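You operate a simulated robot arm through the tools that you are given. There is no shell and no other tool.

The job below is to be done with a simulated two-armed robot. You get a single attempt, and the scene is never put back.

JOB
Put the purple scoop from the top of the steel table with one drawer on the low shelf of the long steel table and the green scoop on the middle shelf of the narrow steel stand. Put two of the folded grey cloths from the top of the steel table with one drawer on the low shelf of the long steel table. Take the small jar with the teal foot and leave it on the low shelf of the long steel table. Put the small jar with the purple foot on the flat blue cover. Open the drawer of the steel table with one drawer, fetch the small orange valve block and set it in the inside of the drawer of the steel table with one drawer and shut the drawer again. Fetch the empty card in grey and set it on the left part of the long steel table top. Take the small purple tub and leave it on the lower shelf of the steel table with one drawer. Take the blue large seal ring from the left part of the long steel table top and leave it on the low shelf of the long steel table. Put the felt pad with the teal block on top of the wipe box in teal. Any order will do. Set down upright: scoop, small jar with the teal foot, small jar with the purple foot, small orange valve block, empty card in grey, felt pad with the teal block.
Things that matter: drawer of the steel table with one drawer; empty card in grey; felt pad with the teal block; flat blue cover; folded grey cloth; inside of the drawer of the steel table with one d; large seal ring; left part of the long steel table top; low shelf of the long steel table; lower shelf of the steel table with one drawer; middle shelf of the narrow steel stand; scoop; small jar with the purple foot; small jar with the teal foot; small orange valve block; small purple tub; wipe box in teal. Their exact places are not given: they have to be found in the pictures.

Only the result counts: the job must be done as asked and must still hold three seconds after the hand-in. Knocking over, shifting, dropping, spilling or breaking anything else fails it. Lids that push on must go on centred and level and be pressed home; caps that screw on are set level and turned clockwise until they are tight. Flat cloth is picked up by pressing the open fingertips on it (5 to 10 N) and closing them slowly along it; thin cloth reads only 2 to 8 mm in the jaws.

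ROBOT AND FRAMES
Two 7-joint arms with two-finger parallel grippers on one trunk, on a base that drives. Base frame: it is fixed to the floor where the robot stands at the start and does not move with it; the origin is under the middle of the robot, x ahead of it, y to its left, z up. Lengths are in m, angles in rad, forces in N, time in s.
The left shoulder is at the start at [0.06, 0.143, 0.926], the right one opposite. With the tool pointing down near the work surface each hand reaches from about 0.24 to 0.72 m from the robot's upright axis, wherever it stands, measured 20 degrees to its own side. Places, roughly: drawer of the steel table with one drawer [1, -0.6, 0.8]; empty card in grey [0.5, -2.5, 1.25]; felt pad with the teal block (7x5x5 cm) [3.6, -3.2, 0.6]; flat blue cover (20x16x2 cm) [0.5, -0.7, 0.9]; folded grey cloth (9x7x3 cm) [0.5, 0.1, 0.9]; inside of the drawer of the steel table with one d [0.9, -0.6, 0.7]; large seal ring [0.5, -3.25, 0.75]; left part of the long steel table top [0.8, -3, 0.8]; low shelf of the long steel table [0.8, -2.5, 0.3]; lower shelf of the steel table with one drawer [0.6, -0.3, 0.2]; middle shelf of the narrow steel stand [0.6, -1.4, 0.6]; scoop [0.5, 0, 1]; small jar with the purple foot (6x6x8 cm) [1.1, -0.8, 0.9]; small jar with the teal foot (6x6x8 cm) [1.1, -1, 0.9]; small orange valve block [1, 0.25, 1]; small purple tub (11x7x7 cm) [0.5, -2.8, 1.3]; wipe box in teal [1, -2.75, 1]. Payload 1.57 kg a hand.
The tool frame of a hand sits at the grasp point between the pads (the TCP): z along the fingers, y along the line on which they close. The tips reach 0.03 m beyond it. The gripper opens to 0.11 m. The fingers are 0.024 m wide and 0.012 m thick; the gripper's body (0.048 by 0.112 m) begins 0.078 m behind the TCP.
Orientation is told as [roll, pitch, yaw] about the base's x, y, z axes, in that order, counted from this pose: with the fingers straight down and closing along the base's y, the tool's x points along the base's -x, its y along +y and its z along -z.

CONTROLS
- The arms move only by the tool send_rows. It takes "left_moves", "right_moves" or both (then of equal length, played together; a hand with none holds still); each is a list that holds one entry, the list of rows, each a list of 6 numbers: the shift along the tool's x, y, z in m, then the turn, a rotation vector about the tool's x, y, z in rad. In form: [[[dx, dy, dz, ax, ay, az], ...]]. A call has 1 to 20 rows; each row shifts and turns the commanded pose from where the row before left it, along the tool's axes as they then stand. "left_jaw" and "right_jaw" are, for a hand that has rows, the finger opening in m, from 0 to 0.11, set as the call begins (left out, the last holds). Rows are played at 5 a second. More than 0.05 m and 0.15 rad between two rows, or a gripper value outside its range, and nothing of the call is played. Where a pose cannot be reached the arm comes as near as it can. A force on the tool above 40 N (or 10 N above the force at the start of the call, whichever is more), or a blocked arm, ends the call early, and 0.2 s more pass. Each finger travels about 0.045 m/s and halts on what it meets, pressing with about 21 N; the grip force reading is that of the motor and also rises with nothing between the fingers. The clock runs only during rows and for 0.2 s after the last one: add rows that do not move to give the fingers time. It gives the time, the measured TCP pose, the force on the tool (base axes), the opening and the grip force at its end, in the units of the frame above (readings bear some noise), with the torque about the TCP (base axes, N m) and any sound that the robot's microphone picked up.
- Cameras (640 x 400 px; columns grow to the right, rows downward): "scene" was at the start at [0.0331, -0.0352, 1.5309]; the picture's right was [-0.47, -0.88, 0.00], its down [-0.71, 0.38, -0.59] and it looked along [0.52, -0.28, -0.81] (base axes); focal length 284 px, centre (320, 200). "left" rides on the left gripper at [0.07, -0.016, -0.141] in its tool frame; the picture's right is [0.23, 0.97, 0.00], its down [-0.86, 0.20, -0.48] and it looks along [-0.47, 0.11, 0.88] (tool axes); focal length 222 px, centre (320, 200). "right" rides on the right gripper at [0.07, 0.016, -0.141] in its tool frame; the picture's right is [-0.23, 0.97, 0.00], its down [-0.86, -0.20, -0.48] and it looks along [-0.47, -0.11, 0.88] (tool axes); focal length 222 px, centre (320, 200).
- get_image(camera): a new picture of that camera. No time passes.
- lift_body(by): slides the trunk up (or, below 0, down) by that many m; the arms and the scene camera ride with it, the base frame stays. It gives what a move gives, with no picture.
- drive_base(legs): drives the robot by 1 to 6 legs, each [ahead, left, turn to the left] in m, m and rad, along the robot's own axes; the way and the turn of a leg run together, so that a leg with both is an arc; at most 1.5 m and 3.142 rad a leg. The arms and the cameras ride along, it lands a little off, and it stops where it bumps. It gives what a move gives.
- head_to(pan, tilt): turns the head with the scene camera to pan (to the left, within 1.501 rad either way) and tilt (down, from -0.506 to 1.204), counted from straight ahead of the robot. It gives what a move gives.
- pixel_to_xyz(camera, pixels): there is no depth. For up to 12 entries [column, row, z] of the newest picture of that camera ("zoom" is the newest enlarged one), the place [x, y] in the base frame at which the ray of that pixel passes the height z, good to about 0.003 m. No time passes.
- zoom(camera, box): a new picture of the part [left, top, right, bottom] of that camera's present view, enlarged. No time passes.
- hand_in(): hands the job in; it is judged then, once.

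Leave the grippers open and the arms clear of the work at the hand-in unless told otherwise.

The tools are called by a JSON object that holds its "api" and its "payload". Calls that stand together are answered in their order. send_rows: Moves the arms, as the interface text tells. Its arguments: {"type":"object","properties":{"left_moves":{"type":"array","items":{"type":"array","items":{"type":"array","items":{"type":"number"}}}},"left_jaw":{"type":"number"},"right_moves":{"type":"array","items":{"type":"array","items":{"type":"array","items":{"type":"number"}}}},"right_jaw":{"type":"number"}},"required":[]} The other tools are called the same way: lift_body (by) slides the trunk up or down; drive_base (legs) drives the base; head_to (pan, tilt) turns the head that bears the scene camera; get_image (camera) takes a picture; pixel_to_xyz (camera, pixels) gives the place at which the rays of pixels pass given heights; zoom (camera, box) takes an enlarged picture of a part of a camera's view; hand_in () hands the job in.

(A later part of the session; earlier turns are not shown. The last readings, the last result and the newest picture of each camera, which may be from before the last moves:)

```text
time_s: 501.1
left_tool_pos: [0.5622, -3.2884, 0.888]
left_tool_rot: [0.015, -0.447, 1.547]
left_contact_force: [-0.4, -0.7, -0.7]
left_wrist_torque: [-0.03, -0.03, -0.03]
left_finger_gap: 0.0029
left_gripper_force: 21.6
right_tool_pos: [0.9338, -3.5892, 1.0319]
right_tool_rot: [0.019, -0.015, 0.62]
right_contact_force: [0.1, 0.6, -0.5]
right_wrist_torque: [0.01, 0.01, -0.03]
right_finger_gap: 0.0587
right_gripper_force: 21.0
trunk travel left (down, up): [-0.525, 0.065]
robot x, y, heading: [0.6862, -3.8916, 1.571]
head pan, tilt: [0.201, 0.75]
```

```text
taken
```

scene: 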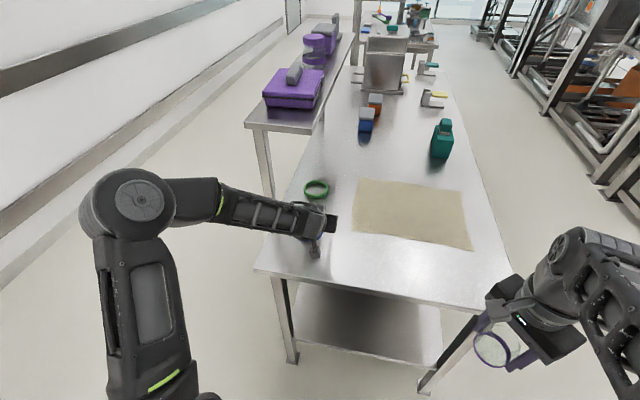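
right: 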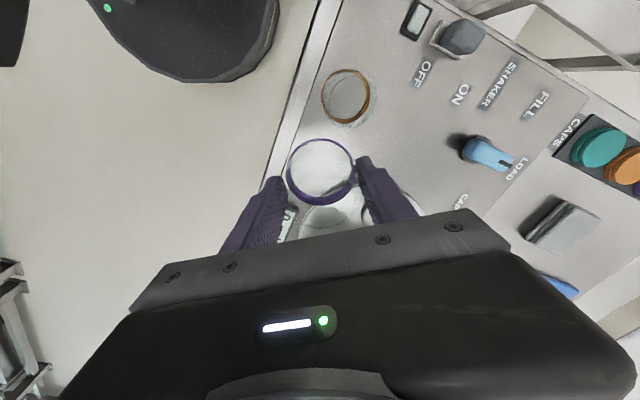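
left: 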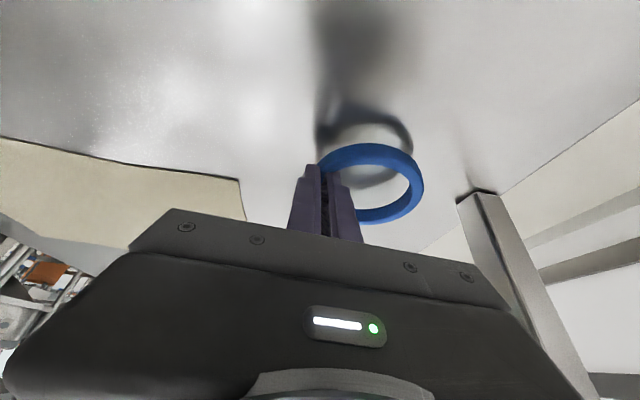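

The ring actually lifted with the hand (its shadow is now separate). Lift 6 cm more to confirm.

{"api": "send_rows", "payload": {"left_moves": [[[-0.0086, 0, -0.018, 0, 0, 0], [-0.0086, 0, -0.018, 0, 0, 0], [-0.0086, 0, -0.018, 0, 0, 0], [0, 0, 0, 0, 0, 0]]]}}

{"api": "get_image", "payload": {"camera": "left"}}

{"api": "get_image", "payload": {"camera": "scene"}}

```text
time_s: 502.1
left_tool_pos: [0.5644, -3.2893, 0.948]
left_tool_rot: [0.014, -0.447, 1.55]
left_contact_force: [0.5, 0.1, 0.0]
left_wrist_torque: [0.01, -0.03, 0.0]
left_finger_gap: 0.003
left_gripper_force: 21.8
right_tool_pos: [0.934, -3.5874, 1.0314]
right_tool_rot: [0.021, -0.016, 0.621]
right_contact_force: [-0.7, -0.1, -0.6]
right_wrist_torque: [-0.05, 0.0, -0.03]
right_finger_gap: 0.0588
right_gripper_force: 21.3
trunk travel left (down, up): [-0.525, 0.065]
robot x, y, heading: [0.6829, -3.8897, 1.575]
head pan, tilt: [0.201, 0.75]
```

```text
taken
```

left: 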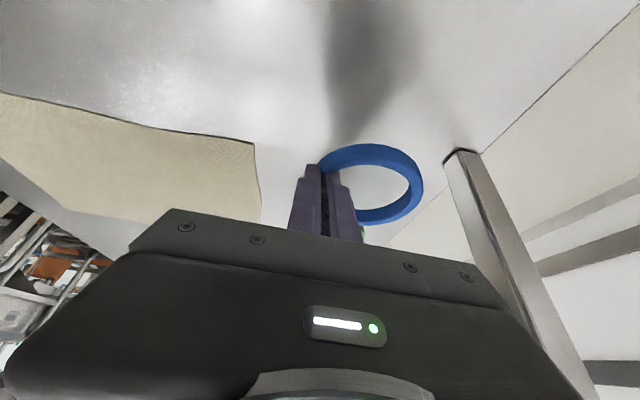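

```text
taken
```

scene: 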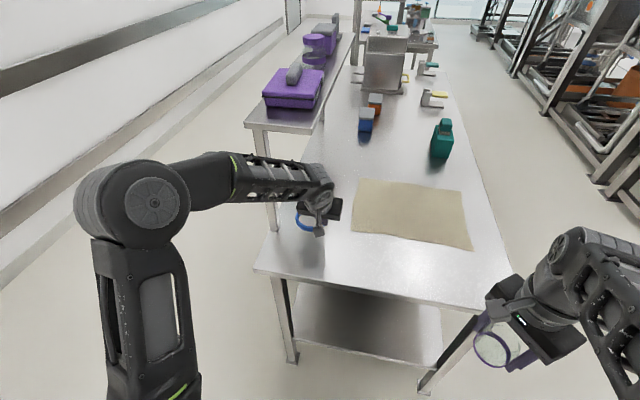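

The ring is held (3 mm reading). Back off 0.35 m, shift right 0.15 m, lower the trunk 0.5 m to put it on the low shelf from this end.

{"api": "drive_base", "payload": {"legs": [[-0.35, 0, 0], [0, -0.15, 0]]}}

{"api": "lift_body", "payload": {"by": -0.4}}

{"api": "lift_body", "payload": {"by": -0.1}}

{"api": "head_to", "payload": {"pan": 0.15, "tilt": 0.6}}

{"api": "get_image", "payload": {"camera": "scene"}}

{"api": "get_image", "payload": {"camera": "left"}}

```text
time_s: 505.3
left_tool_pos: [0.7145, -3.6391, 0.947]
left_tool_rot: [0.017, -0.448, 1.55]
left_contact_force: [-0.8, -0.2, -1.0]
left_wrist_torque: [-0.02, -0.01, 0.0]
left_finger_gap: 0.0018
left_gripper_force: 21.0
right_tool_pos: [1.0845, -3.9374, 1.0316]
right_tool_rot: [0.02, -0.015, 0.62]
right_contact_force: [0.8, -0.2, -2.1]
right_wrist_torque: [0.02, 0.03, 0.0]
right_finger_gap: 0.0586
right_gripper_force: 21.4
trunk travel left (down, up): [-0.525, 0.065]
robot x, y, heading: [0.8396, -4.2395, 1.574]
head pan, tilt: [0.201, 0.75]
```

```text
time_s: 509.2
left_tool_pos: [0.7137, -3.6376, 0.5473]
left_tool_rot: [0.012, -0.446, 1.549]
left_contact_force: [-0.2, 0.3, 0.1]
left_wrist_torque: [-0.01, -0.03, -0.01]
left_finger_gap: 0.0018
left_gripper_force: 20.7
right_tool_pos: [1.084, -3.937, 0.6319]
right_tool_rot: [0.022, -0.016, 0.623]
right_contact_force: [0.1, -0.8, -1.0]
right_wrist_torque: [0.01, -0.06, 0.0]
right_finger_gap: 0.0589
right_gripper_force: 21.0
trunk travel left (down, up): [-0.125, 0.465]
robot x, y, heading: [0.8377, -4.2401, 1.573]
head pan, tilt: [0.201, 0.75]
```

```text
time_s: 510.5
left_tool_pos: [0.7141, -3.6376, 0.4479]
left_tool_rot: [0.013, -0.445, 1.551]
left_contact_force: [0.0, 0.1, -0.3]
left_wrist_torque: [0.01, -0.03, 0.04]
left_finger_gap: 0.0019
left_gripper_force: 21.4
right_tool_pos: [1.0841, -3.9371, 0.5322]
right_tool_rot: [0.02, -0.016, 0.622]
right_contact_force: [0.9, -0.9, -1.8]
right_wrist_torque: [0.02, -0.01, 0.02]
right_finger_gap: 0.0586
right_gripper_force: 20.8
trunk travel left (down, up): [-0.025, 0.565]
robot x, y, heading: [0.8341, -4.2405, 1.576]
head pan, tilt: [0.201, 0.75]
```

```text
time_s: 511.2
left_tool_pos: [0.7132, -3.6386, 0.4477]
left_tool_rot: [0.014, -0.446, 1.55]
left_contact_force: [0.4, -0.4, 0.2]
left_wrist_torque: [-0.03, -0.06, 0.03]
left_finger_gap: 0.0017
left_gripper_force: 20.6
right_tool_pos: [1.0852, -3.9369, 0.5316]
right_tool_rot: [0.022, -0.016, 0.622]
right_contact_force: [-0.7, -0.1, -0.3]
right_wrist_torque: [-0.02, 0.02, 0.0]
right_finger_gap: 0.0585
right_gripper_force: 20.7
trunk travel left (down, up): [-0.025, 0.565]
robot x, y, heading: [0.8316, -4.2355, 1.573]
head pan, tilt: [0.15, 0.6]
```

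```text
taken
```

scene: 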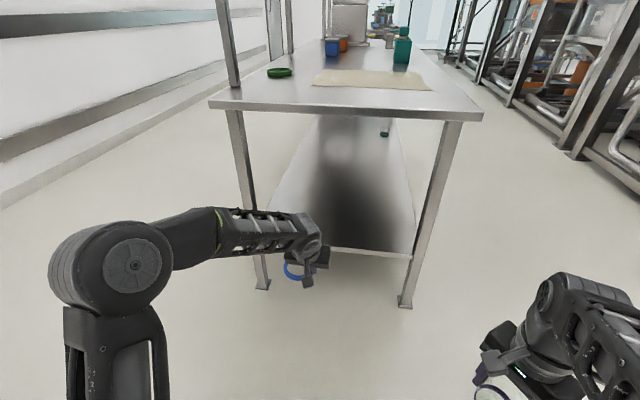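

```text
taken
```

left: 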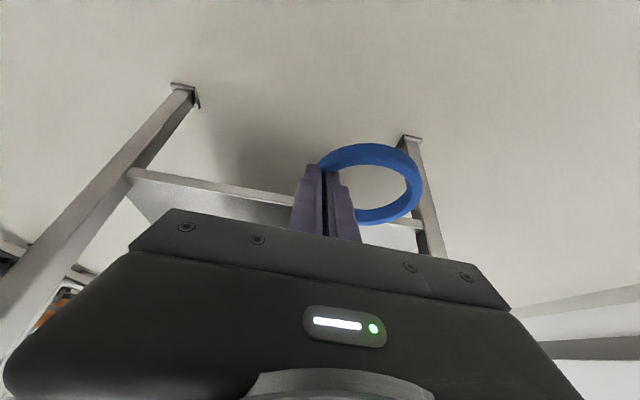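

The bay between the legs is clear. Drive ahead 0.34 m with the ring over the shelf.

{"api": "drive_base", "payload": {"legs": [[0.34, 0, 0]]}}

{"api": "get_image", "payload": {"camera": "left"}}

{"api": "get_image", "payload": {"camera": "scene"}}

```text
time_s: 513.4
left_tool_pos: [0.7137, -3.2975, 0.4477]
left_tool_rot: [0.015, -0.445, 1.548]
left_contact_force: [0.3, 0.4, 0.3]
left_wrist_torque: [0.02, -0.03, 0.0]
left_finger_gap: 0.0018
left_gripper_force: 20.7
right_tool_pos: [1.0837, -3.5984, 0.5313]
right_tool_rot: [0.022, -0.017, 0.621]
right_contact_force: [-0.3, 0.2, -1.1]
right_wrist_torque: [0.0, 0.02, 0.06]
right_finger_gap: 0.0585
right_gripper_force: 20.9
trunk travel left (down, up): [-0.025, 0.565]
robot x, y, heading: [0.8346, -3.9003, 1.571]
head pan, tilt: [0.15, 0.6]
```

```text
taken
```

left: 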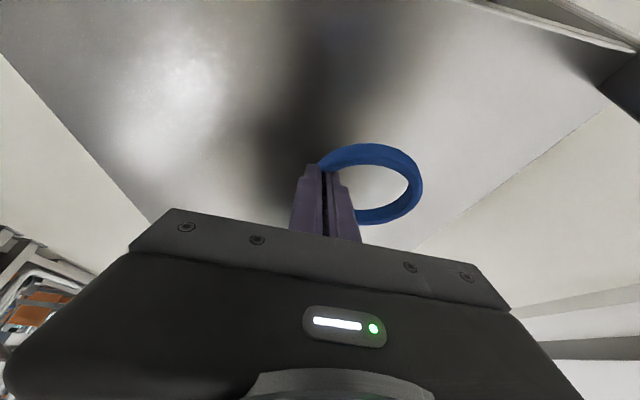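

```text
taken
```

scene: 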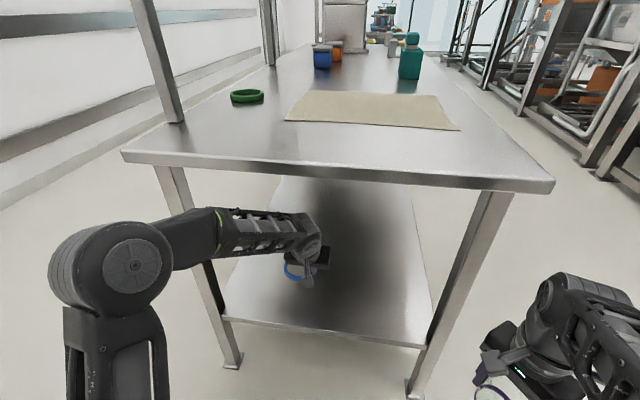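

Over the shelf. Lower 10 cm, then small steps to contact.

{"api": "send_rows", "payload": {"left_moves": [[[0.0142, 0, 0.0298, 0, 0, 0], [0.0142, 0, 0.0298, 0, 0, 0], [0.0142, 0, 0.0298, 0, 0, 0], [0, 0, 0, 0, 0, 0]]]}}

{"api": "send_rows", "payload": {"left_moves": [[[0.0017, 0, 0.0036, 0, 0, 0], [0.0017, 0, 0.0036, 0, 0, 0], [0, 0, 0, 0, 0, 0]]]}}

{"api": "get_image", "payload": {"camera": "left"}}

```text
time_s: 514.4
left_tool_pos: [0.7107, -3.2968, 0.3492]
left_tool_rot: [0.013, -0.448, 1.548]
left_contact_force: [-0.2, 0.7, -0.8]
left_wrist_torque: [-0.04, 0.01, -0.03]
left_finger_gap: 0.0017
left_gripper_force: 21.0
right_tool_pos: [1.0825, -3.5973, 0.5316]
right_tool_rot: [0.022, -0.015, 0.62]
right_contact_force: [-0.8, -0.5, -1.1]
right_wrist_torque: [0.0, -0.04, 0.01]
right_finger_gap: 0.0586
right_gripper_force: 21.2
trunk travel left (down, up): [-0.025, 0.565]
robot x, y, heading: [0.8376, -3.8988, 1.574]
head pan, tilt: [0.15, 0.6]
```

```text
time_s: 515.2
left_tool_pos: [0.7097, -3.2966, 0.3398]
left_tool_rot: [0.013, -0.447, 1.548]
left_contact_force: [-0.4, -0.4, 0.3]
left_wrist_torque: [-0.03, -0.03, 0.03]
left_finger_gap: 0.0021
left_gripper_force: 21.3
right_tool_pos: [1.0824, -3.5956, 0.5321]
right_tool_rot: [0.021, -0.015, 0.622]
right_contact_force: [0.0, 0.8, -1.8]
right_wrist_torque: [0.0, 0.01, 0.03]
right_finger_gap: 0.0587
right_gripper_force: 21.4
trunk travel left (down, up): [-0.025, 0.565]
robot x, y, heading: [0.8328, -3.901, 1.571]
head pan, tilt: [0.15, 0.6]
```

```text
taken
```

left: 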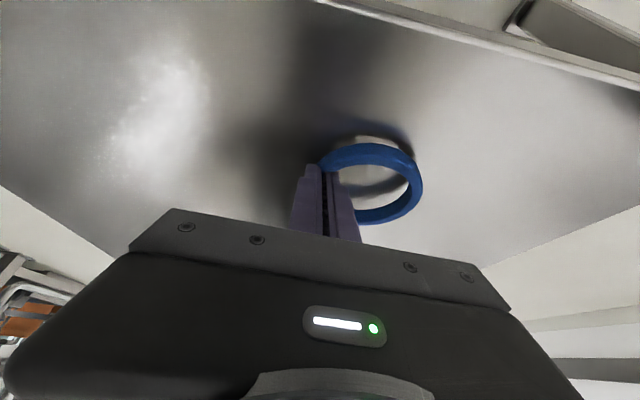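

Nearly touching (shadow close). Lower a few mm more.

{"api": "send_rows", "payload": {"left_moves": [[[0.0017, 0, 0.0036, 0, 0, 0], [0.0017, 0, 0.0036, 0, 0, 0], [0, 0, 0, 0, 0, 0]]]}}

{"api": "send_rows", "payload": {"left_moves": [[[0.0013, 0, 0.0027, 0, 0, 0], [0, 0, 0, 0, 0, 0]]]}}

{"api": "get_image", "payload": {"camera": "left"}}

```text
time_s: 516.0
left_tool_pos: [0.7114, -3.2971, 0.3332]
left_tool_rot: [0.015, -0.449, 1.548]
left_contact_force: [-1.7, -6.1, 11.2]
left_wrist_torque: [-0.3, 0.03, -0.01]
left_finger_gap: 0.0019
left_gripper_force: 20.6
right_tool_pos: [1.0839, -3.5975, 0.5317]
right_tool_rot: [0.023, -0.015, 0.621]
right_contact_force: [-0.2, -0.2, -1.0]
right_wrist_torque: [0.02, 0.01, -0.02]
right_finger_gap: 0.0585
right_gripper_force: 20.8
trunk travel left (down, up): [-0.025, 0.565]
robot x, y, heading: [0.8354, -3.8998, 1.57]
head pan, tilt: [0.15, 0.6]
```

```text
time_s: 516.6
left_tool_pos: [0.7108, -3.2964, 0.3331]
left_tool_rot: [0.015, -0.454, 1.551]
left_contact_force: [-5.7, -6.2, 28.7]
left_wrist_torque: [-0.29, 0.15, 0.01]
left_finger_gap: 0.0015
left_gripper_force: 21.1
right_tool_pos: [1.084, -3.5973, 0.5322]
right_tool_rot: [0.023, -0.014, 0.622]
right_contact_force: [-0.2, -1.0, -1.2]
right_wrist_torque: [0.0, -0.01, -0.01]
right_finger_gap: 0.0585
right_gripper_force: 21.4
trunk travel left (down, up): [-0.025, 0.565]
robot x, y, heading: [0.834, -3.9021, 1.576]
head pan, tilt: [0.15, 0.6]
```

```text
taken
```

left: 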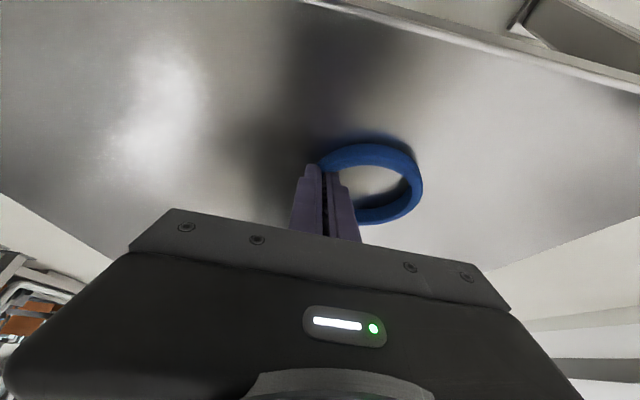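

On the shelf. Relieve 2 mm, open to 0.04, rise and withdraw.

{"api": "send_rows", "payload": {"left_moves": [[[-0.001, 0, -0.002, 0, 0, 0], [0, 0, 0, 0, 0, 0], [0, 0, 0, 0, 0, 0], [0, 0, 0, 0, 0, 0]]], "left_jaw": 0.04}}

{"api": "send_rows", "payload": {"left_moves": [[[-0.0142, 0, -0.0298, 0, 0, 0], [-0.0142, 0, -0.0298, 0, 0, 0], [-0.0142, 0, -0.0298, 0, 0, 0], [0, 0, 0, 0, 0, 0]]]}}

{"api": "get_image", "payload": {"camera": "left"}}

```text
time_s: 517.6
left_tool_pos: [0.7115, -3.2966, 0.3325]
left_tool_rot: [0.012, -0.449, 1.551]
left_contact_force: [-13.7, 1.5, 17.2]
left_wrist_torque: [0.08, 0.19, 0.03]
left_finger_gap: 0.0278
left_gripper_force: 0.0
right_tool_pos: [1.0833, -3.5981, 0.5329]
right_tool_rot: [0.023, -0.016, 0.621]
right_contact_force: [0.1, 0.7, -0.3]
right_wrist_torque: [0.01, -0.01, -0.01]
right_finger_gap: 0.0585
right_gripper_force: 20.9
trunk travel left (down, up): [-0.025, 0.565]
robot x, y, heading: [0.8358, -3.893, 1.571]
head pan, tilt: [0.15, 0.6]
```

```text
time_s: 518.6
left_tool_pos: [0.7107, -3.2982, 0.4305]
left_tool_rot: [0.014, -0.447, 1.548]
left_contact_force: [-1.1, -0.4, -0.4]
left_wrist_torque: [-0.02, 0.03, 0.01]
left_finger_gap: 0.0405
left_gripper_force: 0.1
right_tool_pos: [1.084, -3.5964, 0.5319]
right_tool_rot: [0.021, -0.016, 0.62]
right_contact_force: [0.1, -0.1, -0.6]
right_wrist_torque: [0.0, 0.02, 0.02]
right_finger_gap: 0.0584
right_gripper_force: 21.2
trunk travel left (down, up): [-0.025, 0.565]
robot x, y, heading: [0.8319, -3.8973, 1.576]
head pan, tilt: [0.15, 0.6]
```

```text
taken
```

left: 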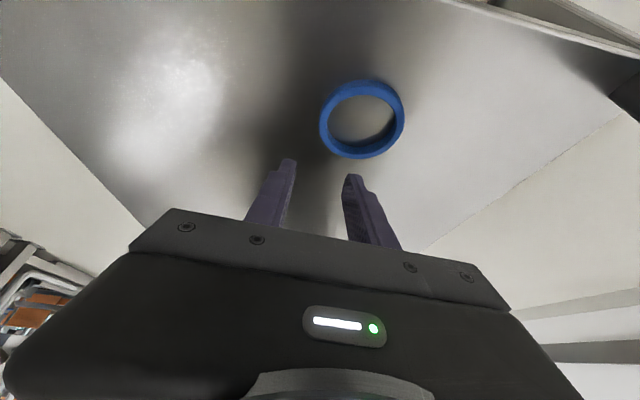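

Ring is on the low shelf. Back off, raise the trunk, go to the front aisle and up to y≈−1.95, then turn to face −y for the grey card.

{"api": "drive_base", "payload": {"legs": [[-0.4, 0, 0]]}}

{"api": "lift_body", "payload": {"by": 0.4}}

{"api": "lift_body", "payload": {"by": 0.1}}

{"api": "drive_base", "payload": {"legs": [[0, 0.98, 0], [1.2, 0, 0], [1.1, 0, 0], [0, 0, 3.14]]}}

{"api": "head_to", "payload": {"pan": 0.6, "tilt": 0.5}}

{"api": "get_image", "payload": {"camera": "scene"}}

```text
time_s: 521.1
left_tool_pos: [0.7103, -3.697, 0.4288]
left_tool_rot: [0.014, -0.447, 1.553]
left_contact_force: [0.3, -0.3, 0.4]
left_wrist_torque: [0.01, 0.06, 0.06]
left_finger_gap: 0.0397
left_gripper_force: 0.1
right_tool_pos: [1.0842, -3.9963, 0.5323]
right_tool_rot: [0.021, -0.015, 0.626]
right_contact_force: [0.0, -0.2, -0.2]
right_wrist_torque: [0.04, 0.01, 0.01]
right_finger_gap: 0.0585
right_gripper_force: 20.8
trunk travel left (down, up): [-0.025, 0.565]
robot x, y, heading: [0.8343, -4.3007, 1.582]
head pan, tilt: [0.15, 0.6]
```

```text
time_s: 525.0
left_tool_pos: [0.7102, -3.697, 0.8288]
left_tool_rot: [0.013, -0.446, 1.555]
left_contact_force: [0.5, 0.5, 0.8]
left_wrist_torque: [-0.03, 0.01, -0.02]
left_finger_gap: 0.0398
left_gripper_force: 0.0
right_tool_pos: [1.083, -3.9953, 0.9319]
right_tool_rot: [0.021, -0.013, 0.625]
right_contact_force: [0.3, 0.0, -1.3]
right_wrist_torque: [-0.02, 0.01, 0.03]
right_finger_gap: 0.0581
right_gripper_force: 20.5
trunk travel left (down, up): [-0.425, 0.165]
robot x, y, heading: [0.8363, -4.2983, 1.578]
head pan, tilt: [0.15, 0.6]
```

```text
time_s: 526.3
left_tool_pos: [0.7097, -3.6971, 0.9282]
left_tool_rot: [0.013, -0.449, 1.552]
left_contact_force: [0.2, -0.6, -0.5]
left_wrist_torque: [0.0, -0.02, -0.01]
left_finger_gap: 0.0401
left_gripper_force: 0.0
right_tool_pos: [1.0826, -3.9964, 1.0328]
right_tool_rot: [0.021, -0.015, 0.625]
right_contact_force: [0.5, 0.2, -0.2]
right_wrist_torque: [0.01, 0.02, 0.0]
right_finger_gap: 0.0583
right_gripper_force: 21.3
trunk travel left (down, up): [-0.525, 0.065]
robot x, y, heading: [0.8355, -4.3, 1.576]
head pan, tilt: [0.15, 0.6]
```

```text
time_s: 549.5
left_tool_pos: [-0.0505, -2.6098, 0.93]
left_tool_rot: [0.014, -0.447, -1.613]
left_contact_force: [0.2, -0.1, -0.3]
left_wrist_torque: [0.0, -0.05, 0.0]
left_finger_gap: 0.0401
left_gripper_force: 0.1
right_tool_pos: [-0.4179, -2.3038, 1.0309]
right_tool_rot: [0.021, -0.016, -2.54]
right_contact_force: [-0.4, -0.2, -0.9]
right_wrist_torque: [0.0, -0.01, 0.01]
right_finger_gap: 0.058
right_gripper_force: 21.1
trunk travel left (down, up): [-0.525, 0.065]
robot x, y, heading: [-0.1623, -2.0058, -1.581]
head pan, tilt: [0.15, 0.6]
```

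```text
time_s: 550.5
left_tool_pos: [-0.0502, -2.6106, 0.9297]
left_tool_rot: [0.014, -0.447, -1.611]
left_contact_force: [0.5, 1.0, -0.1]
left_wrist_torque: [-0.01, -0.01, 0.01]
left_finger_gap: 0.0397
left_gripper_force: 0.1
right_tool_pos: [-0.4166, -2.303, 1.0313]
right_tool_rot: [0.022, -0.016, -2.539]
right_contact_force: [-0.2, -0.4, -1.2]
right_wrist_torque: [0.04, -0.01, 0.02]
right_finger_gap: 0.0582
right_gripper_force: 20.9
trunk travel left (down, up): [-0.525, 0.065]
robot x, y, heading: [-0.162, -2.0086, -1.589]
head pan, tilt: [0.6, 0.499]
```

```text
taken
```

scene: 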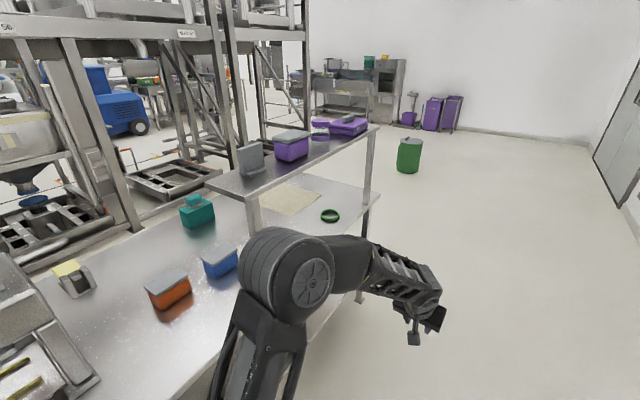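

Now the card is at (250,158) on the upper shelf. Zoom and measure.

{"api": "zoom", "payload": {"camera": "scene", "box": [200, 100, 360, 200]}}

{"api": "pixel_to_xyz", "payload": {"camera": "scene", "pixels": [[207, 183, 1.22], [247, 200, 1.22], [380, 127, 1.22], [240, 175, 1.22], [265, 172, 1.22], [277, 158, 1.22], [308, 156, 1.22]]}}

```text
4.00 times, centred on (280, 150) of scene
```

zoom: 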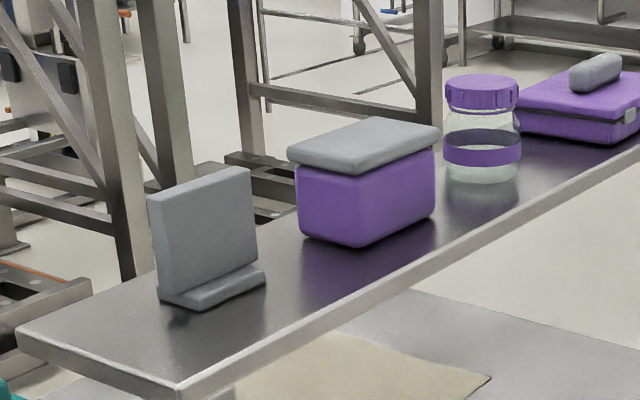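

```text
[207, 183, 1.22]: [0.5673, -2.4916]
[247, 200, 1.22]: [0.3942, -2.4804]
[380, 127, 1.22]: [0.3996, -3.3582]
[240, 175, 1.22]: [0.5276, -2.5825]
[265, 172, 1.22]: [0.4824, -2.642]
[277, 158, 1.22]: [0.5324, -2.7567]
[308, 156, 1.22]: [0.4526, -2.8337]
```

{"api": "zoom", "payload": {"camera": "scene", "box": [225, 130, 305, 180]}}

{"api": "pixel_to_xyz", "payload": {"camera": "zoom", "pixels": [[175, 360, 1.223], [330, 325, 1.223], [118, 335, 1.235], [330, 300, 1.235], [300, 200, 1.3]]}}

```text
8.00 times, centred on (265, 155) of scene
```

zoom: 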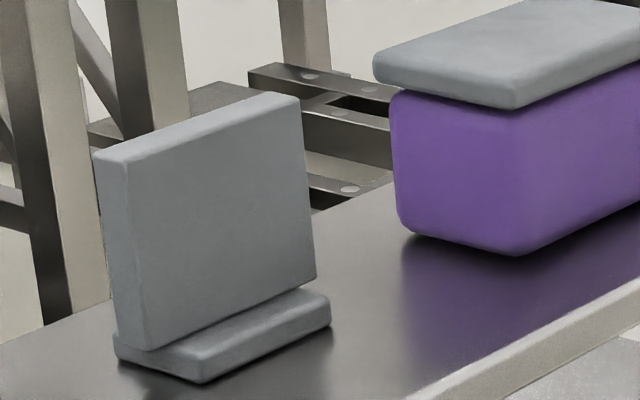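

```text
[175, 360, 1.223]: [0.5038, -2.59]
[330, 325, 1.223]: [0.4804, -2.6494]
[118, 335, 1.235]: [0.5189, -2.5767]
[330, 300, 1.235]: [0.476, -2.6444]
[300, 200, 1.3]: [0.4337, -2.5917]
```

{"api": "pixel_to_xyz", "payload": {"camera": "zoom", "pixels": [[116, 358, 1.223], [200, 383, 1.223], [330, 328, 1.223], [395, 225, 1.223], [525, 255, 1.223], [640, 200, 1.223], [97, 150, 1.33], [130, 165, 1.33], [298, 97, 1.33]]}}

```text
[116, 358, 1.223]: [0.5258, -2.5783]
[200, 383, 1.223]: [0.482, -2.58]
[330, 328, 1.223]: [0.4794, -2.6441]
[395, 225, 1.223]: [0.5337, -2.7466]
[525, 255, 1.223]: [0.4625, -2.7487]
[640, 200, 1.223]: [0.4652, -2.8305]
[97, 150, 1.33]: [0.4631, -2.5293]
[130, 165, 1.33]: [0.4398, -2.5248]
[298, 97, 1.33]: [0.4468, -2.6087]
```

Measured: shelf top z≈1.223 (x 0.39–0.565, left end y≈−2.475). Card plate: x≈0.50–0.52, y −2.57…−2.66, top z≈1.31; foot .044×.065. I'll grip the plate's thickness from its +y edge with the left hand pointing −y. Shift the robot to x≈0, y≈−2.07, then raise the hand.

{"api": "drive_base", "payload": {"legs": [[0.06, 0.155, 0.01]]}}

{"api": "send_rows", "payload": {"left_moves": [[[0.0025, 0, -0.0456, 0, 0, 0], [0.0025, 0, -0.0456, 0, 0, 0], [0.0025, 0, -0.0456, 0, 0, 0], [0.0025, 0, -0.0456, 0, 0, 0], [0.0025, 0, -0.0456, 0, 0, 0], [0.0025, 0, -0.0456, 0, 0, 0], [0.0025, 0, -0.0456, 0, 0, 0], [0.0025, 0, -0.0456, 0, 0, 0], [0, 0, 0, 0, -0.13, 0], [0, 0, 0, 0, -0.13, 0], [0, 0, 0, 0, -0.13, 0], [0, 0, 0, 0, -0.13, 0], [0, 0, 0, 0, -0.13, 0], [0, 0, 0, 0, 0, 0]]], "left_jaw": 0.06}}

{"api": "get_image", "payload": {"camera": "scene"}}

{"api": "get_image", "payload": {"camera": "left"}}

```text
time_s: 551.9
left_tool_pos: [0.1132, -2.6703, 0.9285]
left_tool_rot: [0.014, -0.446, -1.601]
left_contact_force: [0.4, -0.1, -0.1]
left_wrist_torque: [0.02, 0.04, -0.04]
left_finger_gap: 0.0401
left_gripper_force: 0.0
right_tool_pos: [-0.2565, -2.3674, 1.0321]
right_tool_rot: [0.021, -0.016, -2.529]
right_contact_force: [0.9, 0.0, -1.5]
right_wrist_torque: [0.01, 0.02, -0.01]
right_finger_gap: 0.0581
right_gripper_force: 21.4
trunk travel left (down, up): [-0.525, 0.065]
robot x, y, heading: [-0.0033, -2.0691, -1.575]
head pan, tilt: [0.6, 0.499]
```

```text
time_s: 554.9
left_tool_pos: [0.1116, -2.495, 1.2503]
left_tool_rot: [0.028, -1.097, -1.621]
left_contact_force: [0.2, -0.4, -0.2]
left_wrist_torque: [-0.01, -0.01, 0.0]
left_finger_gap: 0.06
left_gripper_force: 0.1
right_tool_pos: [-0.2568, -2.3681, 1.0321]
right_tool_rot: [0.021, -0.015, -2.529]
right_contact_force: [0.1, 0.4, -0.3]
right_wrist_torque: [0.01, 0.01, -0.01]
right_finger_gap: 0.0582
right_gripper_force: 20.7
trunk travel left (down, up): [-0.525, 0.065]
robot x, y, heading: [-0.0017, -2.0661, -1.575]
head pan, tilt: [0.6, 0.499]
```

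```text
taken
```

scene: 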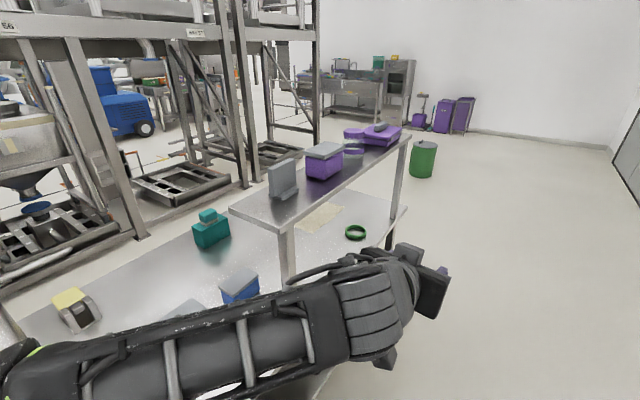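

```text
taken
```

left: 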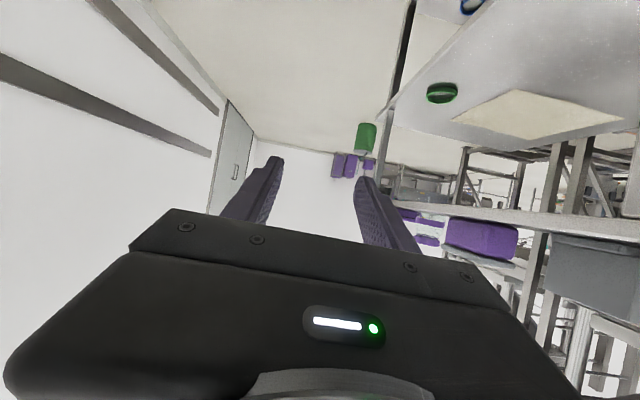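

Re-measure the card from this position.

{"api": "zoom", "payload": {"camera": "scene", "box": [250, 145, 330, 195]}}

```text
8.00 times, centred on (290, 170) of scene
```

zoom: 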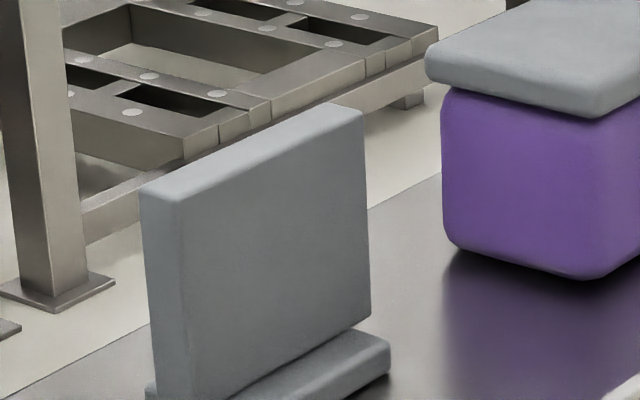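

{"api": "pixel_to_xyz", "payload": {"camera": "zoom", "pixels": [[143, 190, 1.31], [182, 197, 1.31], [362, 110, 1.31], [330, 104, 1.31], [143, 190, 1.32], [182, 197, 1.32], [362, 110, 1.32], [390, 365, 1.23], [445, 235, 1.23], [590, 278, 1.23]]}}

```text
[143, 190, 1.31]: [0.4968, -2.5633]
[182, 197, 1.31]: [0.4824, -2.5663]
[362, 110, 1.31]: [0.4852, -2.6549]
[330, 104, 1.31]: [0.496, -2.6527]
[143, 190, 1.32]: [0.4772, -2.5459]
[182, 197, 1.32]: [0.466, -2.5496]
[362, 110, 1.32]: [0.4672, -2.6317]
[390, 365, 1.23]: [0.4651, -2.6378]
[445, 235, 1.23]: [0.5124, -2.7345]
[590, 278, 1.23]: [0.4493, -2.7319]
```

I use the left camera too: the card is the grey panel at the right (≈(600,280)). Zoom there.

{"api": "zoom", "payload": {"camera": "left", "box": [440, 190, 640, 315]}}

{"api": "pixel_to_xyz", "payload": {"camera": "scene", "pixels": [[272.75, 169.6, 1.29], [272.75, 169.6, 1.3], [272.75, 169.6, 1.31], [272.75, 169.6, 1.32], [295.25, 158.75, 1.3], [295.25, 158.75, 1.31], [267.9, 168.75, 1.3], [267.9, 168.75, 1.31]]}}

```text
3.20 times, centred on (540, 252) of left
```

zoom: 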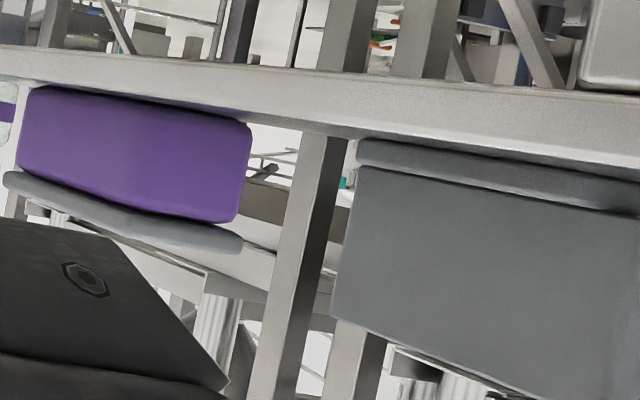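

```text
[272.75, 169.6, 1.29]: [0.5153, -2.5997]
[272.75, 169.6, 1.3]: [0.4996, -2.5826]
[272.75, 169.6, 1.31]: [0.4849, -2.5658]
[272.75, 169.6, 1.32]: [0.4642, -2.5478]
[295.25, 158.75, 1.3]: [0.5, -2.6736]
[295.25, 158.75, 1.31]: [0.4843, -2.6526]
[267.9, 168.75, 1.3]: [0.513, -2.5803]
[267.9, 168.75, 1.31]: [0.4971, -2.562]
```

{"api": "pixel_to_xyz", "payload": {"camera": "zoom", "pixels": [[333, 316, 1.29], [333, 316, 1.3], [333, 316, 1.31], [333, 316, 1.32], [358, 140, 1.223], [358, 140, 1.23], [248, 125, 1.23], [236, 222, 1.28]]}}

```text
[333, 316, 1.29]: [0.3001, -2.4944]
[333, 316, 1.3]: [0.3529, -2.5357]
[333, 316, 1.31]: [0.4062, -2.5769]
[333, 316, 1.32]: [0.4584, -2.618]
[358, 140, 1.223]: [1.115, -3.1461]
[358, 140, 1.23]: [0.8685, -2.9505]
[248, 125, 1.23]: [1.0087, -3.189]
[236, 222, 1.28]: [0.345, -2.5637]
```

The plate is near x≈0.465–0.49, y≈−2.545…−2.63, top z≈1.32. Move the left hand back, up, then sideways to (0.47, −2.41, 1.29) beyond the shelf's end.

{"api": "send_rows", "payload": {"left_moves": [[[0.0033, 0, -0.0357, 0, 0, 0], [0.0033, 0, -0.0357, 0, 0, 0], [0.0033, 0, -0.0357, 0, 0, 0], [0, 0.045, 0, 0, 0, 0], [0, 0.045, 0, 0, 0, 0], [0, 0.045, 0, 0, 0, 0], [0, 0.045, 0, 0, 0, 0], [0, 0.045, 0, 0, 0, 0], [0, 0.045, 0, 0, 0, 0], [0, 0.045, 0, 0, 0, 0], [0, 0.04, 0, 0, 0, 0], [0, 0, 0, 0, 0, 0]]]}}

{"api": "get_image", "payload": {"camera": "left"}}

{"api": "get_image", "payload": {"camera": "scene"}}

```text
time_s: 557.5
left_tool_pos: [0.4692, -2.4003, 1.2934]
left_tool_rot: [0.028, -1.098, -1.62]
left_contact_force: [-0.3, 0.2, 0.6]
left_wrist_torque: [-0.02, -0.02, 0.02]
left_finger_gap: 0.0601
left_gripper_force: 0.1
right_tool_pos: [-0.2579, -2.3668, 1.032]
right_tool_rot: [0.023, -0.014, -2.529]
right_contact_force: [-0.5, -0.4, -1.4]
right_wrist_torque: [0.01, 0.0, 0.0]
right_finger_gap: 0.0583
right_gripper_force: 20.9
trunk travel left (down, up): [-0.525, 0.065]
robot x, y, heading: [-0.0081, -2.0664, -1.579]
head pan, tilt: [0.6, 0.499]
```

```text
taken
```

left: 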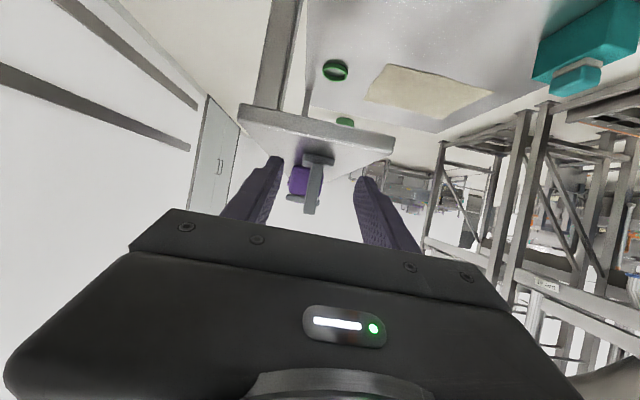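

```text
taken
```

scene: 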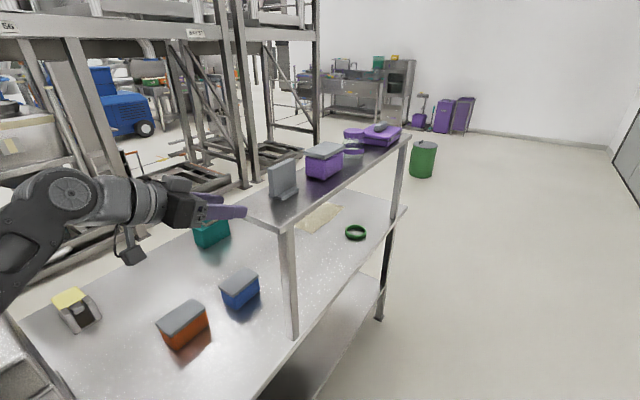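

Good view of the card edge-on. Zoom in.

{"api": "zoom", "payload": {"camera": "left", "box": [240, 90, 400, 230]}}

{"api": "pixel_to_xyz", "payload": {"camera": "left", "pixels": [[240, 110, 1.2], [393, 148, 1.2], [240, 110, 1.22], [393, 148, 1.22]]}}

```text
2.86 times, centred on (320, 160) of left
```

zoom: 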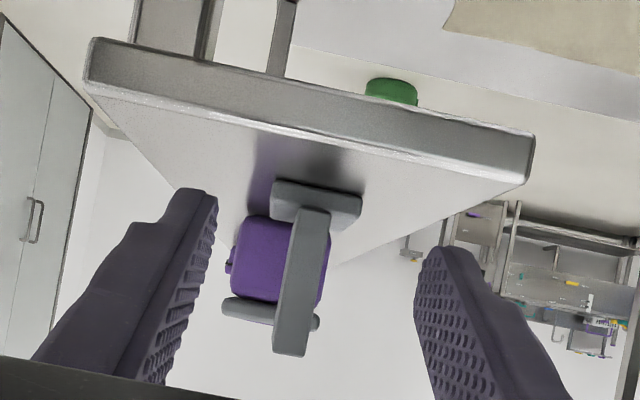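

```text
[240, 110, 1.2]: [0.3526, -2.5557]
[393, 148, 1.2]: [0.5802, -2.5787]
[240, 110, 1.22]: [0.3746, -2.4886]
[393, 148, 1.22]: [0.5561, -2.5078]
```

{"api": "pixel_to_xyz", "payload": {"camera": "left", "pixels": [[315, 165, 1.245], [315, 165, 1.25], [310, 213, 1.32], [310, 213, 1.325], [303, 162, 1.23], [334, 166, 1.23]]}}

```text
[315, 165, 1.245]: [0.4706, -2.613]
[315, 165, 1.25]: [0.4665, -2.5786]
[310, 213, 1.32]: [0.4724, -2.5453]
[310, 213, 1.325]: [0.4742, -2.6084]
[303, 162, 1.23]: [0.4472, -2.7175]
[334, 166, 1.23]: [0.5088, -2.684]
```

The plate stands vertical at x≈0.470 (±7 mm), near edge y≈−2.545. The hand is aligned. Advance 0.173 m along −y.

{"api": "send_rows", "payload": {"left_moves": [[[-0.0149, 0.0017, 0.0313, 0, 0, 0], [-0.0149, 0.0017, 0.0313, 0, 0, 0], [-0.0149, 0.0017, 0.0313, 0, 0, 0], [0, 0, 0, 0, 0, 0]]]}}

{"api": "zoom", "payload": {"camera": "left", "box": [220, 90, 420, 215]}}

```text
time_s: 558.5
left_tool_pos: [0.4719, -2.5045, 1.2916]
left_tool_rot: [0.027, -1.099, -1.62]
left_contact_force: [0.3, 0.4, 0.9]
left_wrist_torque: [-0.02, 0.01, 0.02]
left_finger_gap: 0.0601
left_gripper_force: 0.1
right_tool_pos: [-0.2581, -2.3664, 1.0321]
right_tool_rot: [0.021, -0.015, -2.529]
right_contact_force: [0.4, -0.5, -1.1]
right_wrist_torque: [-0.02, 0.01, -0.01]
right_finger_gap: 0.0578
right_gripper_force: 20.8
trunk travel left (down, up): [-0.525, 0.065]
robot x, y, heading: [-0.0039, -2.0668, -1.573]
head pan, tilt: [0.6, 0.499]
```

```text
3.20 times, centred on (320, 152) of left
```

zoom: 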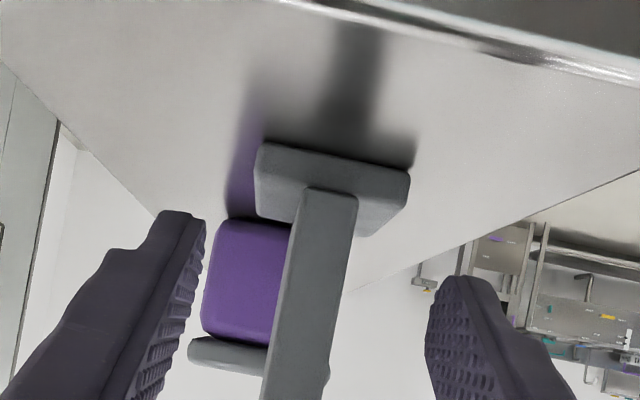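

Well centred. Advance the remaining 7 cm and close.

{"api": "send_rows", "payload": {"left_moves": [[[-0.0149, 0.0017, 0.0313, 0, 0, 0], [-0.0149, 0.0017, 0.0313, 0, 0, 0], [0, 0, 0, 0, 0, 0]]]}}

{"api": "zoom", "payload": {"camera": "left", "box": [220, 90, 420, 215]}}

{"api": "send_rows", "payload": {"left_moves": [[[0, 0, 0, 0, 0, 0], [0, 0, 0, 0, 0, 0], [0, 0, 0, 0, 0, 0], [0, 0, 0, 0, 0, 0], [0, 0, 0, 0, 0, 0]]], "left_jaw": 0.0}}

{"api": "zoom", "payload": {"camera": "left", "box": [220, 90, 420, 215]}}

```text
time_s: 559.3
left_tool_pos: [0.4735, -2.5759, 1.2896]
left_tool_rot: [0.027, -1.097, -1.618]
left_contact_force: [0.1, -0.3, 0.2]
left_wrist_torque: [0.03, 0.01, 0.01]
left_finger_gap: 0.0601
left_gripper_force: 0.1
right_tool_pos: [-0.2589, -2.3664, 1.0315]
right_tool_rot: [0.022, -0.016, -2.53]
right_contact_force: [-0.4, 1.2, -0.9]
right_wrist_torque: [-0.01, 0.0, -0.02]
right_finger_gap: 0.0579
right_gripper_force: 21.1
trunk travel left (down, up): [-0.525, 0.065]
robot x, y, heading: [-0.0049, -2.0636, -1.574]
head pan, tilt: [0.6, 0.499]
```

```text
3.20 times, centred on (320, 152) of left
```

zoom: 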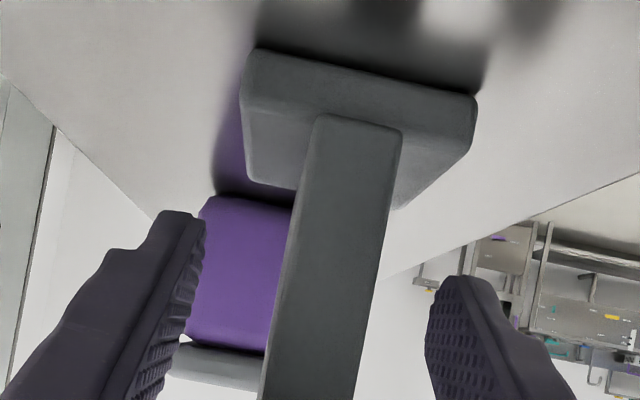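

```text
time_s: 560.5
left_tool_pos: [0.4731, -2.5752, 1.2875]
left_tool_rot: [0.028, -1.097, -1.619]
left_contact_force: [-0.4, -0.2, 0.7]
left_wrist_torque: [0.0, 0.05, 0.02]
left_finger_gap: 0.0156
left_gripper_force: 20.4
right_tool_pos: [-0.2578, -2.367, 1.0317]
right_tool_rot: [0.02, -0.016, -2.528]
right_contact_force: [0.6, 0.4, 0.1]
right_wrist_torque: [0.01, -0.01, -0.01]
right_finger_gap: 0.0582
right_gripper_force: 21.0
trunk travel left (down, up): [-0.525, 0.065]
robot x, y, heading: [-0.006, -2.0655, -1.57]
head pan, tilt: [0.6, 0.499]
```

```text
3.20 times, centred on (320, 152) of left
```

zoom: 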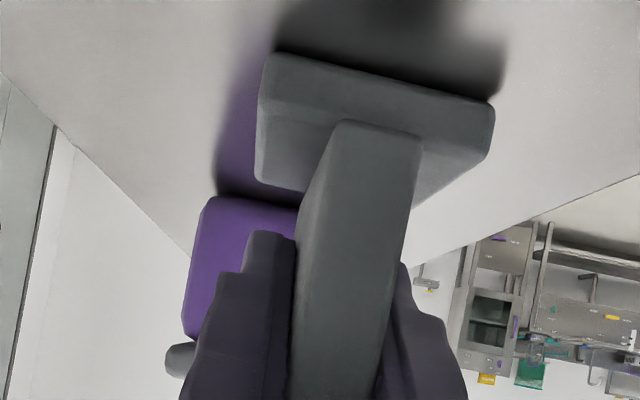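

Gripped (15.6 mm). Lift 8 cm.

{"api": "send_rows", "payload": {"left_moves": [[[-0.0178, 0, -0.0091, 0, 0, 0], [-0.0267, 0, -0.0137, 0, 0, 0], [-0.0267, 0, -0.0137, 0, 0, 0], [0, 0, 0, 0, 0, 0]]]}}

{"api": "get_image", "payload": {"camera": "left"}}

{"api": "get_image", "payload": {"camera": "scene"}}

```text
time_s: 561.5
left_tool_pos: [0.4729, -2.5791, 1.3682]
left_tool_rot: [0.026, -1.096, -1.621]
left_contact_force: [-0.7, -0.6, 0.1]
left_wrist_torque: [0.01, -0.01, 0.0]
left_finger_gap: 0.0153
left_gripper_force: 21.0
right_tool_pos: [-0.2573, -2.3672, 1.0324]
right_tool_rot: [0.02, -0.015, -2.528]
right_contact_force: [0.7, -0.2, -1.2]
right_wrist_torque: [0.0, 0.0, 0.04]
right_finger_gap: 0.0582
right_gripper_force: 21.5
trunk travel left (down, up): [-0.525, 0.065]
robot x, y, heading: [-0.0055, -2.0663, -1.573]
head pan, tilt: [0.6, 0.499]
```

```text
taken
```

left: 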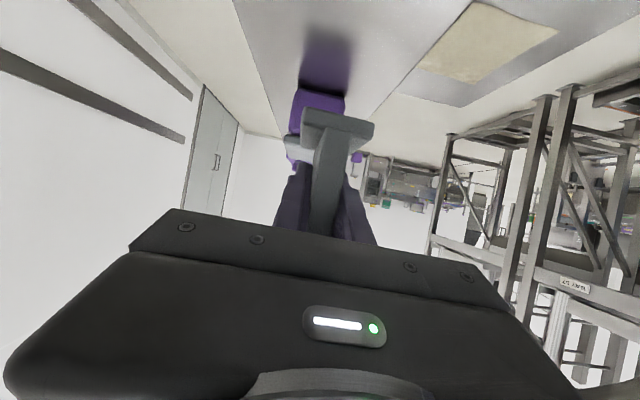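

```text
taken
```

scene: 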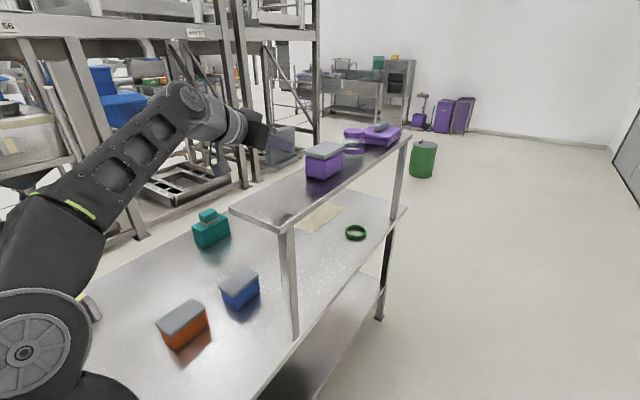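

The card is clear of the shelf. Pull it toward the aisle (−x), back away from the table, and turn the robot to face +x for placing.

{"api": "send_rows", "payload": {"left_moves": [[[0, -0.04, 0, 0, 0, 0], [0, -0.04, 0, 0, 0, 0], [0, -0.04, 0, 0, 0, 0], [0, -0.04, 0, 0, 0, 0], [0, -0.04, 0, 0, 0, 0], [0, -0.04, 0, 0, 0, 0], [0, -0.03, 0, 0, 0, 0], [0, 0, 0, 0, 0, 0]]]}}

{"api": "drive_base", "payload": {"legs": [[0, -0.4, 0], [0, 0, 1.573], [0, -1.06, 0]]}}

{"api": "head_to", "payload": {"pan": 0.2, "tilt": 0.6}}

{"api": "get_image", "payload": {"camera": "scene"}}

```text
time_s: 563.3
left_tool_pos: [0.2004, -2.5711, 1.3667]
left_tool_rot: [0.027, -1.099, -1.62]
left_contact_force: [0.0, 0.2, -0.5]
left_wrist_torque: [0.03, 0.0, -0.02]
left_finger_gap: 0.0155
left_gripper_force: 20.9
right_tool_pos: [-0.2569, -2.3677, 1.0322]
right_tool_rot: [0.021, -0.017, -2.53]
right_contact_force: [0.8, -0.1, -0.4]
right_wrist_torque: [0.0, 0.01, -0.02]
right_finger_gap: 0.0583
right_gripper_force: 20.7
trunk travel left (down, up): [-0.525, 0.065]
robot x, y, heading: [-0.0103, -2.0672, -1.575]
head pan, tilt: [0.6, 0.499]
```

```text
time_s: 574.7
left_tool_pos: [0.0926, -2.9148, 1.3685]
left_tool_rot: [0.028, -1.098, -0.051]
left_contact_force: [0.1, 0.8, -0.3]
left_wrist_torque: [0.02, 0.03, 0.06]
left_finger_gap: 0.0156
left_gripper_force: 21.0
right_tool_pos: [-0.1115, -3.3729, 1.0319]
right_tool_rot: [0.02, -0.016, -0.959]
right_contact_force: [-0.1, -0.4, -1.1]
right_wrist_torque: [0.01, -0.01, -0.02]
right_finger_gap: 0.0582
right_gripper_force: 20.6
trunk travel left (down, up): [-0.525, 0.065]
robot x, y, heading: [-0.411, -3.1213, -0.005]
head pan, tilt: [0.6, 0.499]
```

```text
time_s: 575.5
left_tool_pos: [0.093, -2.9159, 1.3662]
left_tool_rot: [0.027, -1.099, -0.053]
left_contact_force: [0.4, 0.1, -1.4]
left_wrist_torque: [-0.03, 0.03, 0.01]
left_finger_gap: 0.016
left_gripper_force: 20.8
right_tool_pos: [-0.112, -3.3736, 1.0321]
right_tool_rot: [0.022, -0.016, -0.958]
right_contact_force: [0.5, 0.1, -0.8]
right_wrist_torque: [-0.02, 0.02, -0.02]
right_finger_gap: 0.058
right_gripper_force: 21.5
trunk travel left (down, up): [-0.525, 0.065]
robot x, y, heading: [-0.4105, -3.1202, -0.006]
head pan, tilt: [0.201, 0.6]
```

```text
taken
```

scene: 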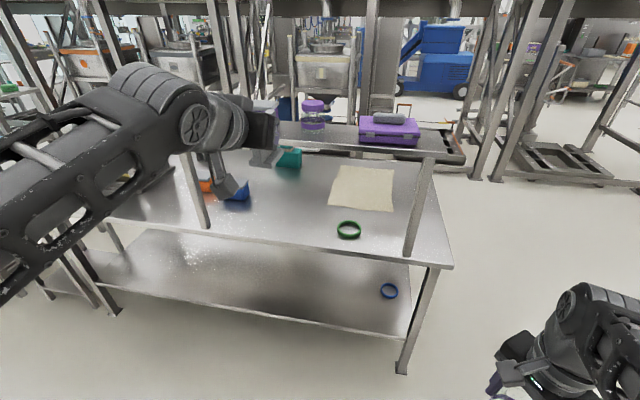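

Lower the trunk 0.4 m here in the aisle, then look.

{"api": "lift_body", "payload": {"by": -0.4}}

{"api": "drive_base", "payload": {"legs": [[0.2, 0, 0]]}}

{"api": "get_image", "payload": {"camera": "scene"}}

{"api": "get_image", "payload": {"camera": "left"}}

```text
time_s: 579.4
left_tool_pos: [0.0921, -2.915, 0.9671]
left_tool_rot: [0.029, -1.098, -0.051]
left_contact_force: [-0.6, -0.4, -1.1]
left_wrist_torque: [-0.02, 0.02, -0.02]
left_finger_gap: 0.0154
left_gripper_force: 20.6
right_tool_pos: [-0.111, -3.3749, 0.6312]
right_tool_rot: [0.021, -0.015, -0.96]
right_contact_force: [-0.5, -0.3, -1.5]
right_wrist_torque: [0.04, 0.0, 0.01]
right_finger_gap: 0.058
right_gripper_force: 21.2
trunk travel left (down, up): [-0.125, 0.465]
robot x, y, heading: [-0.4123, -3.1235, -0.007]
head pan, tilt: [0.201, 0.6]
```

```text
time_s: 581.0
left_tool_pos: [0.2867, -2.9155, 0.9663]
left_tool_rot: [0.028, -1.098, -0.05]
left_contact_force: [-0.1, 0.0, -1.5]
left_wrist_torque: [0.01, 0.03, 0.01]
left_finger_gap: 0.0155
left_gripper_force: 20.6
right_tool_pos: [0.0846, -3.3742, 0.6314]
right_tool_rot: [0.022, -0.015, -0.958]
right_contact_force: [-0.8, -0.3, -1.1]
right_wrist_torque: [0.04, 0.06, 0.02]
right_finger_gap: 0.0578
right_gripper_force: 20.4
trunk travel left (down, up): [-0.125, 0.465]
robot x, y, heading: [-0.2139, -3.1201, -0.006]
head pan, tilt: [0.201, 0.6]
```

```text
taken
```

scene: 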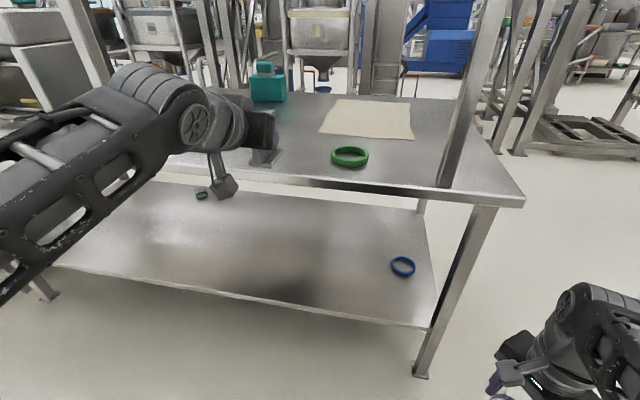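

```text
taken
```

left: 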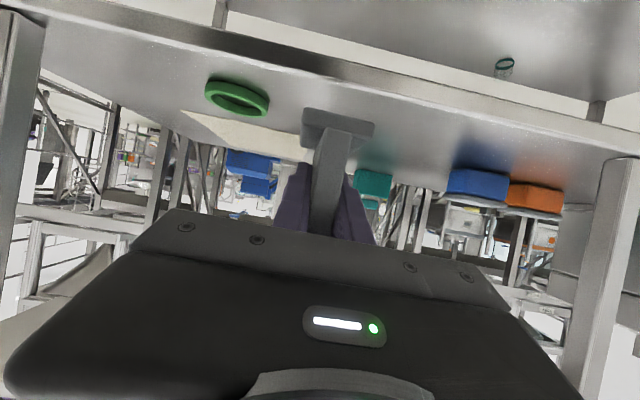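

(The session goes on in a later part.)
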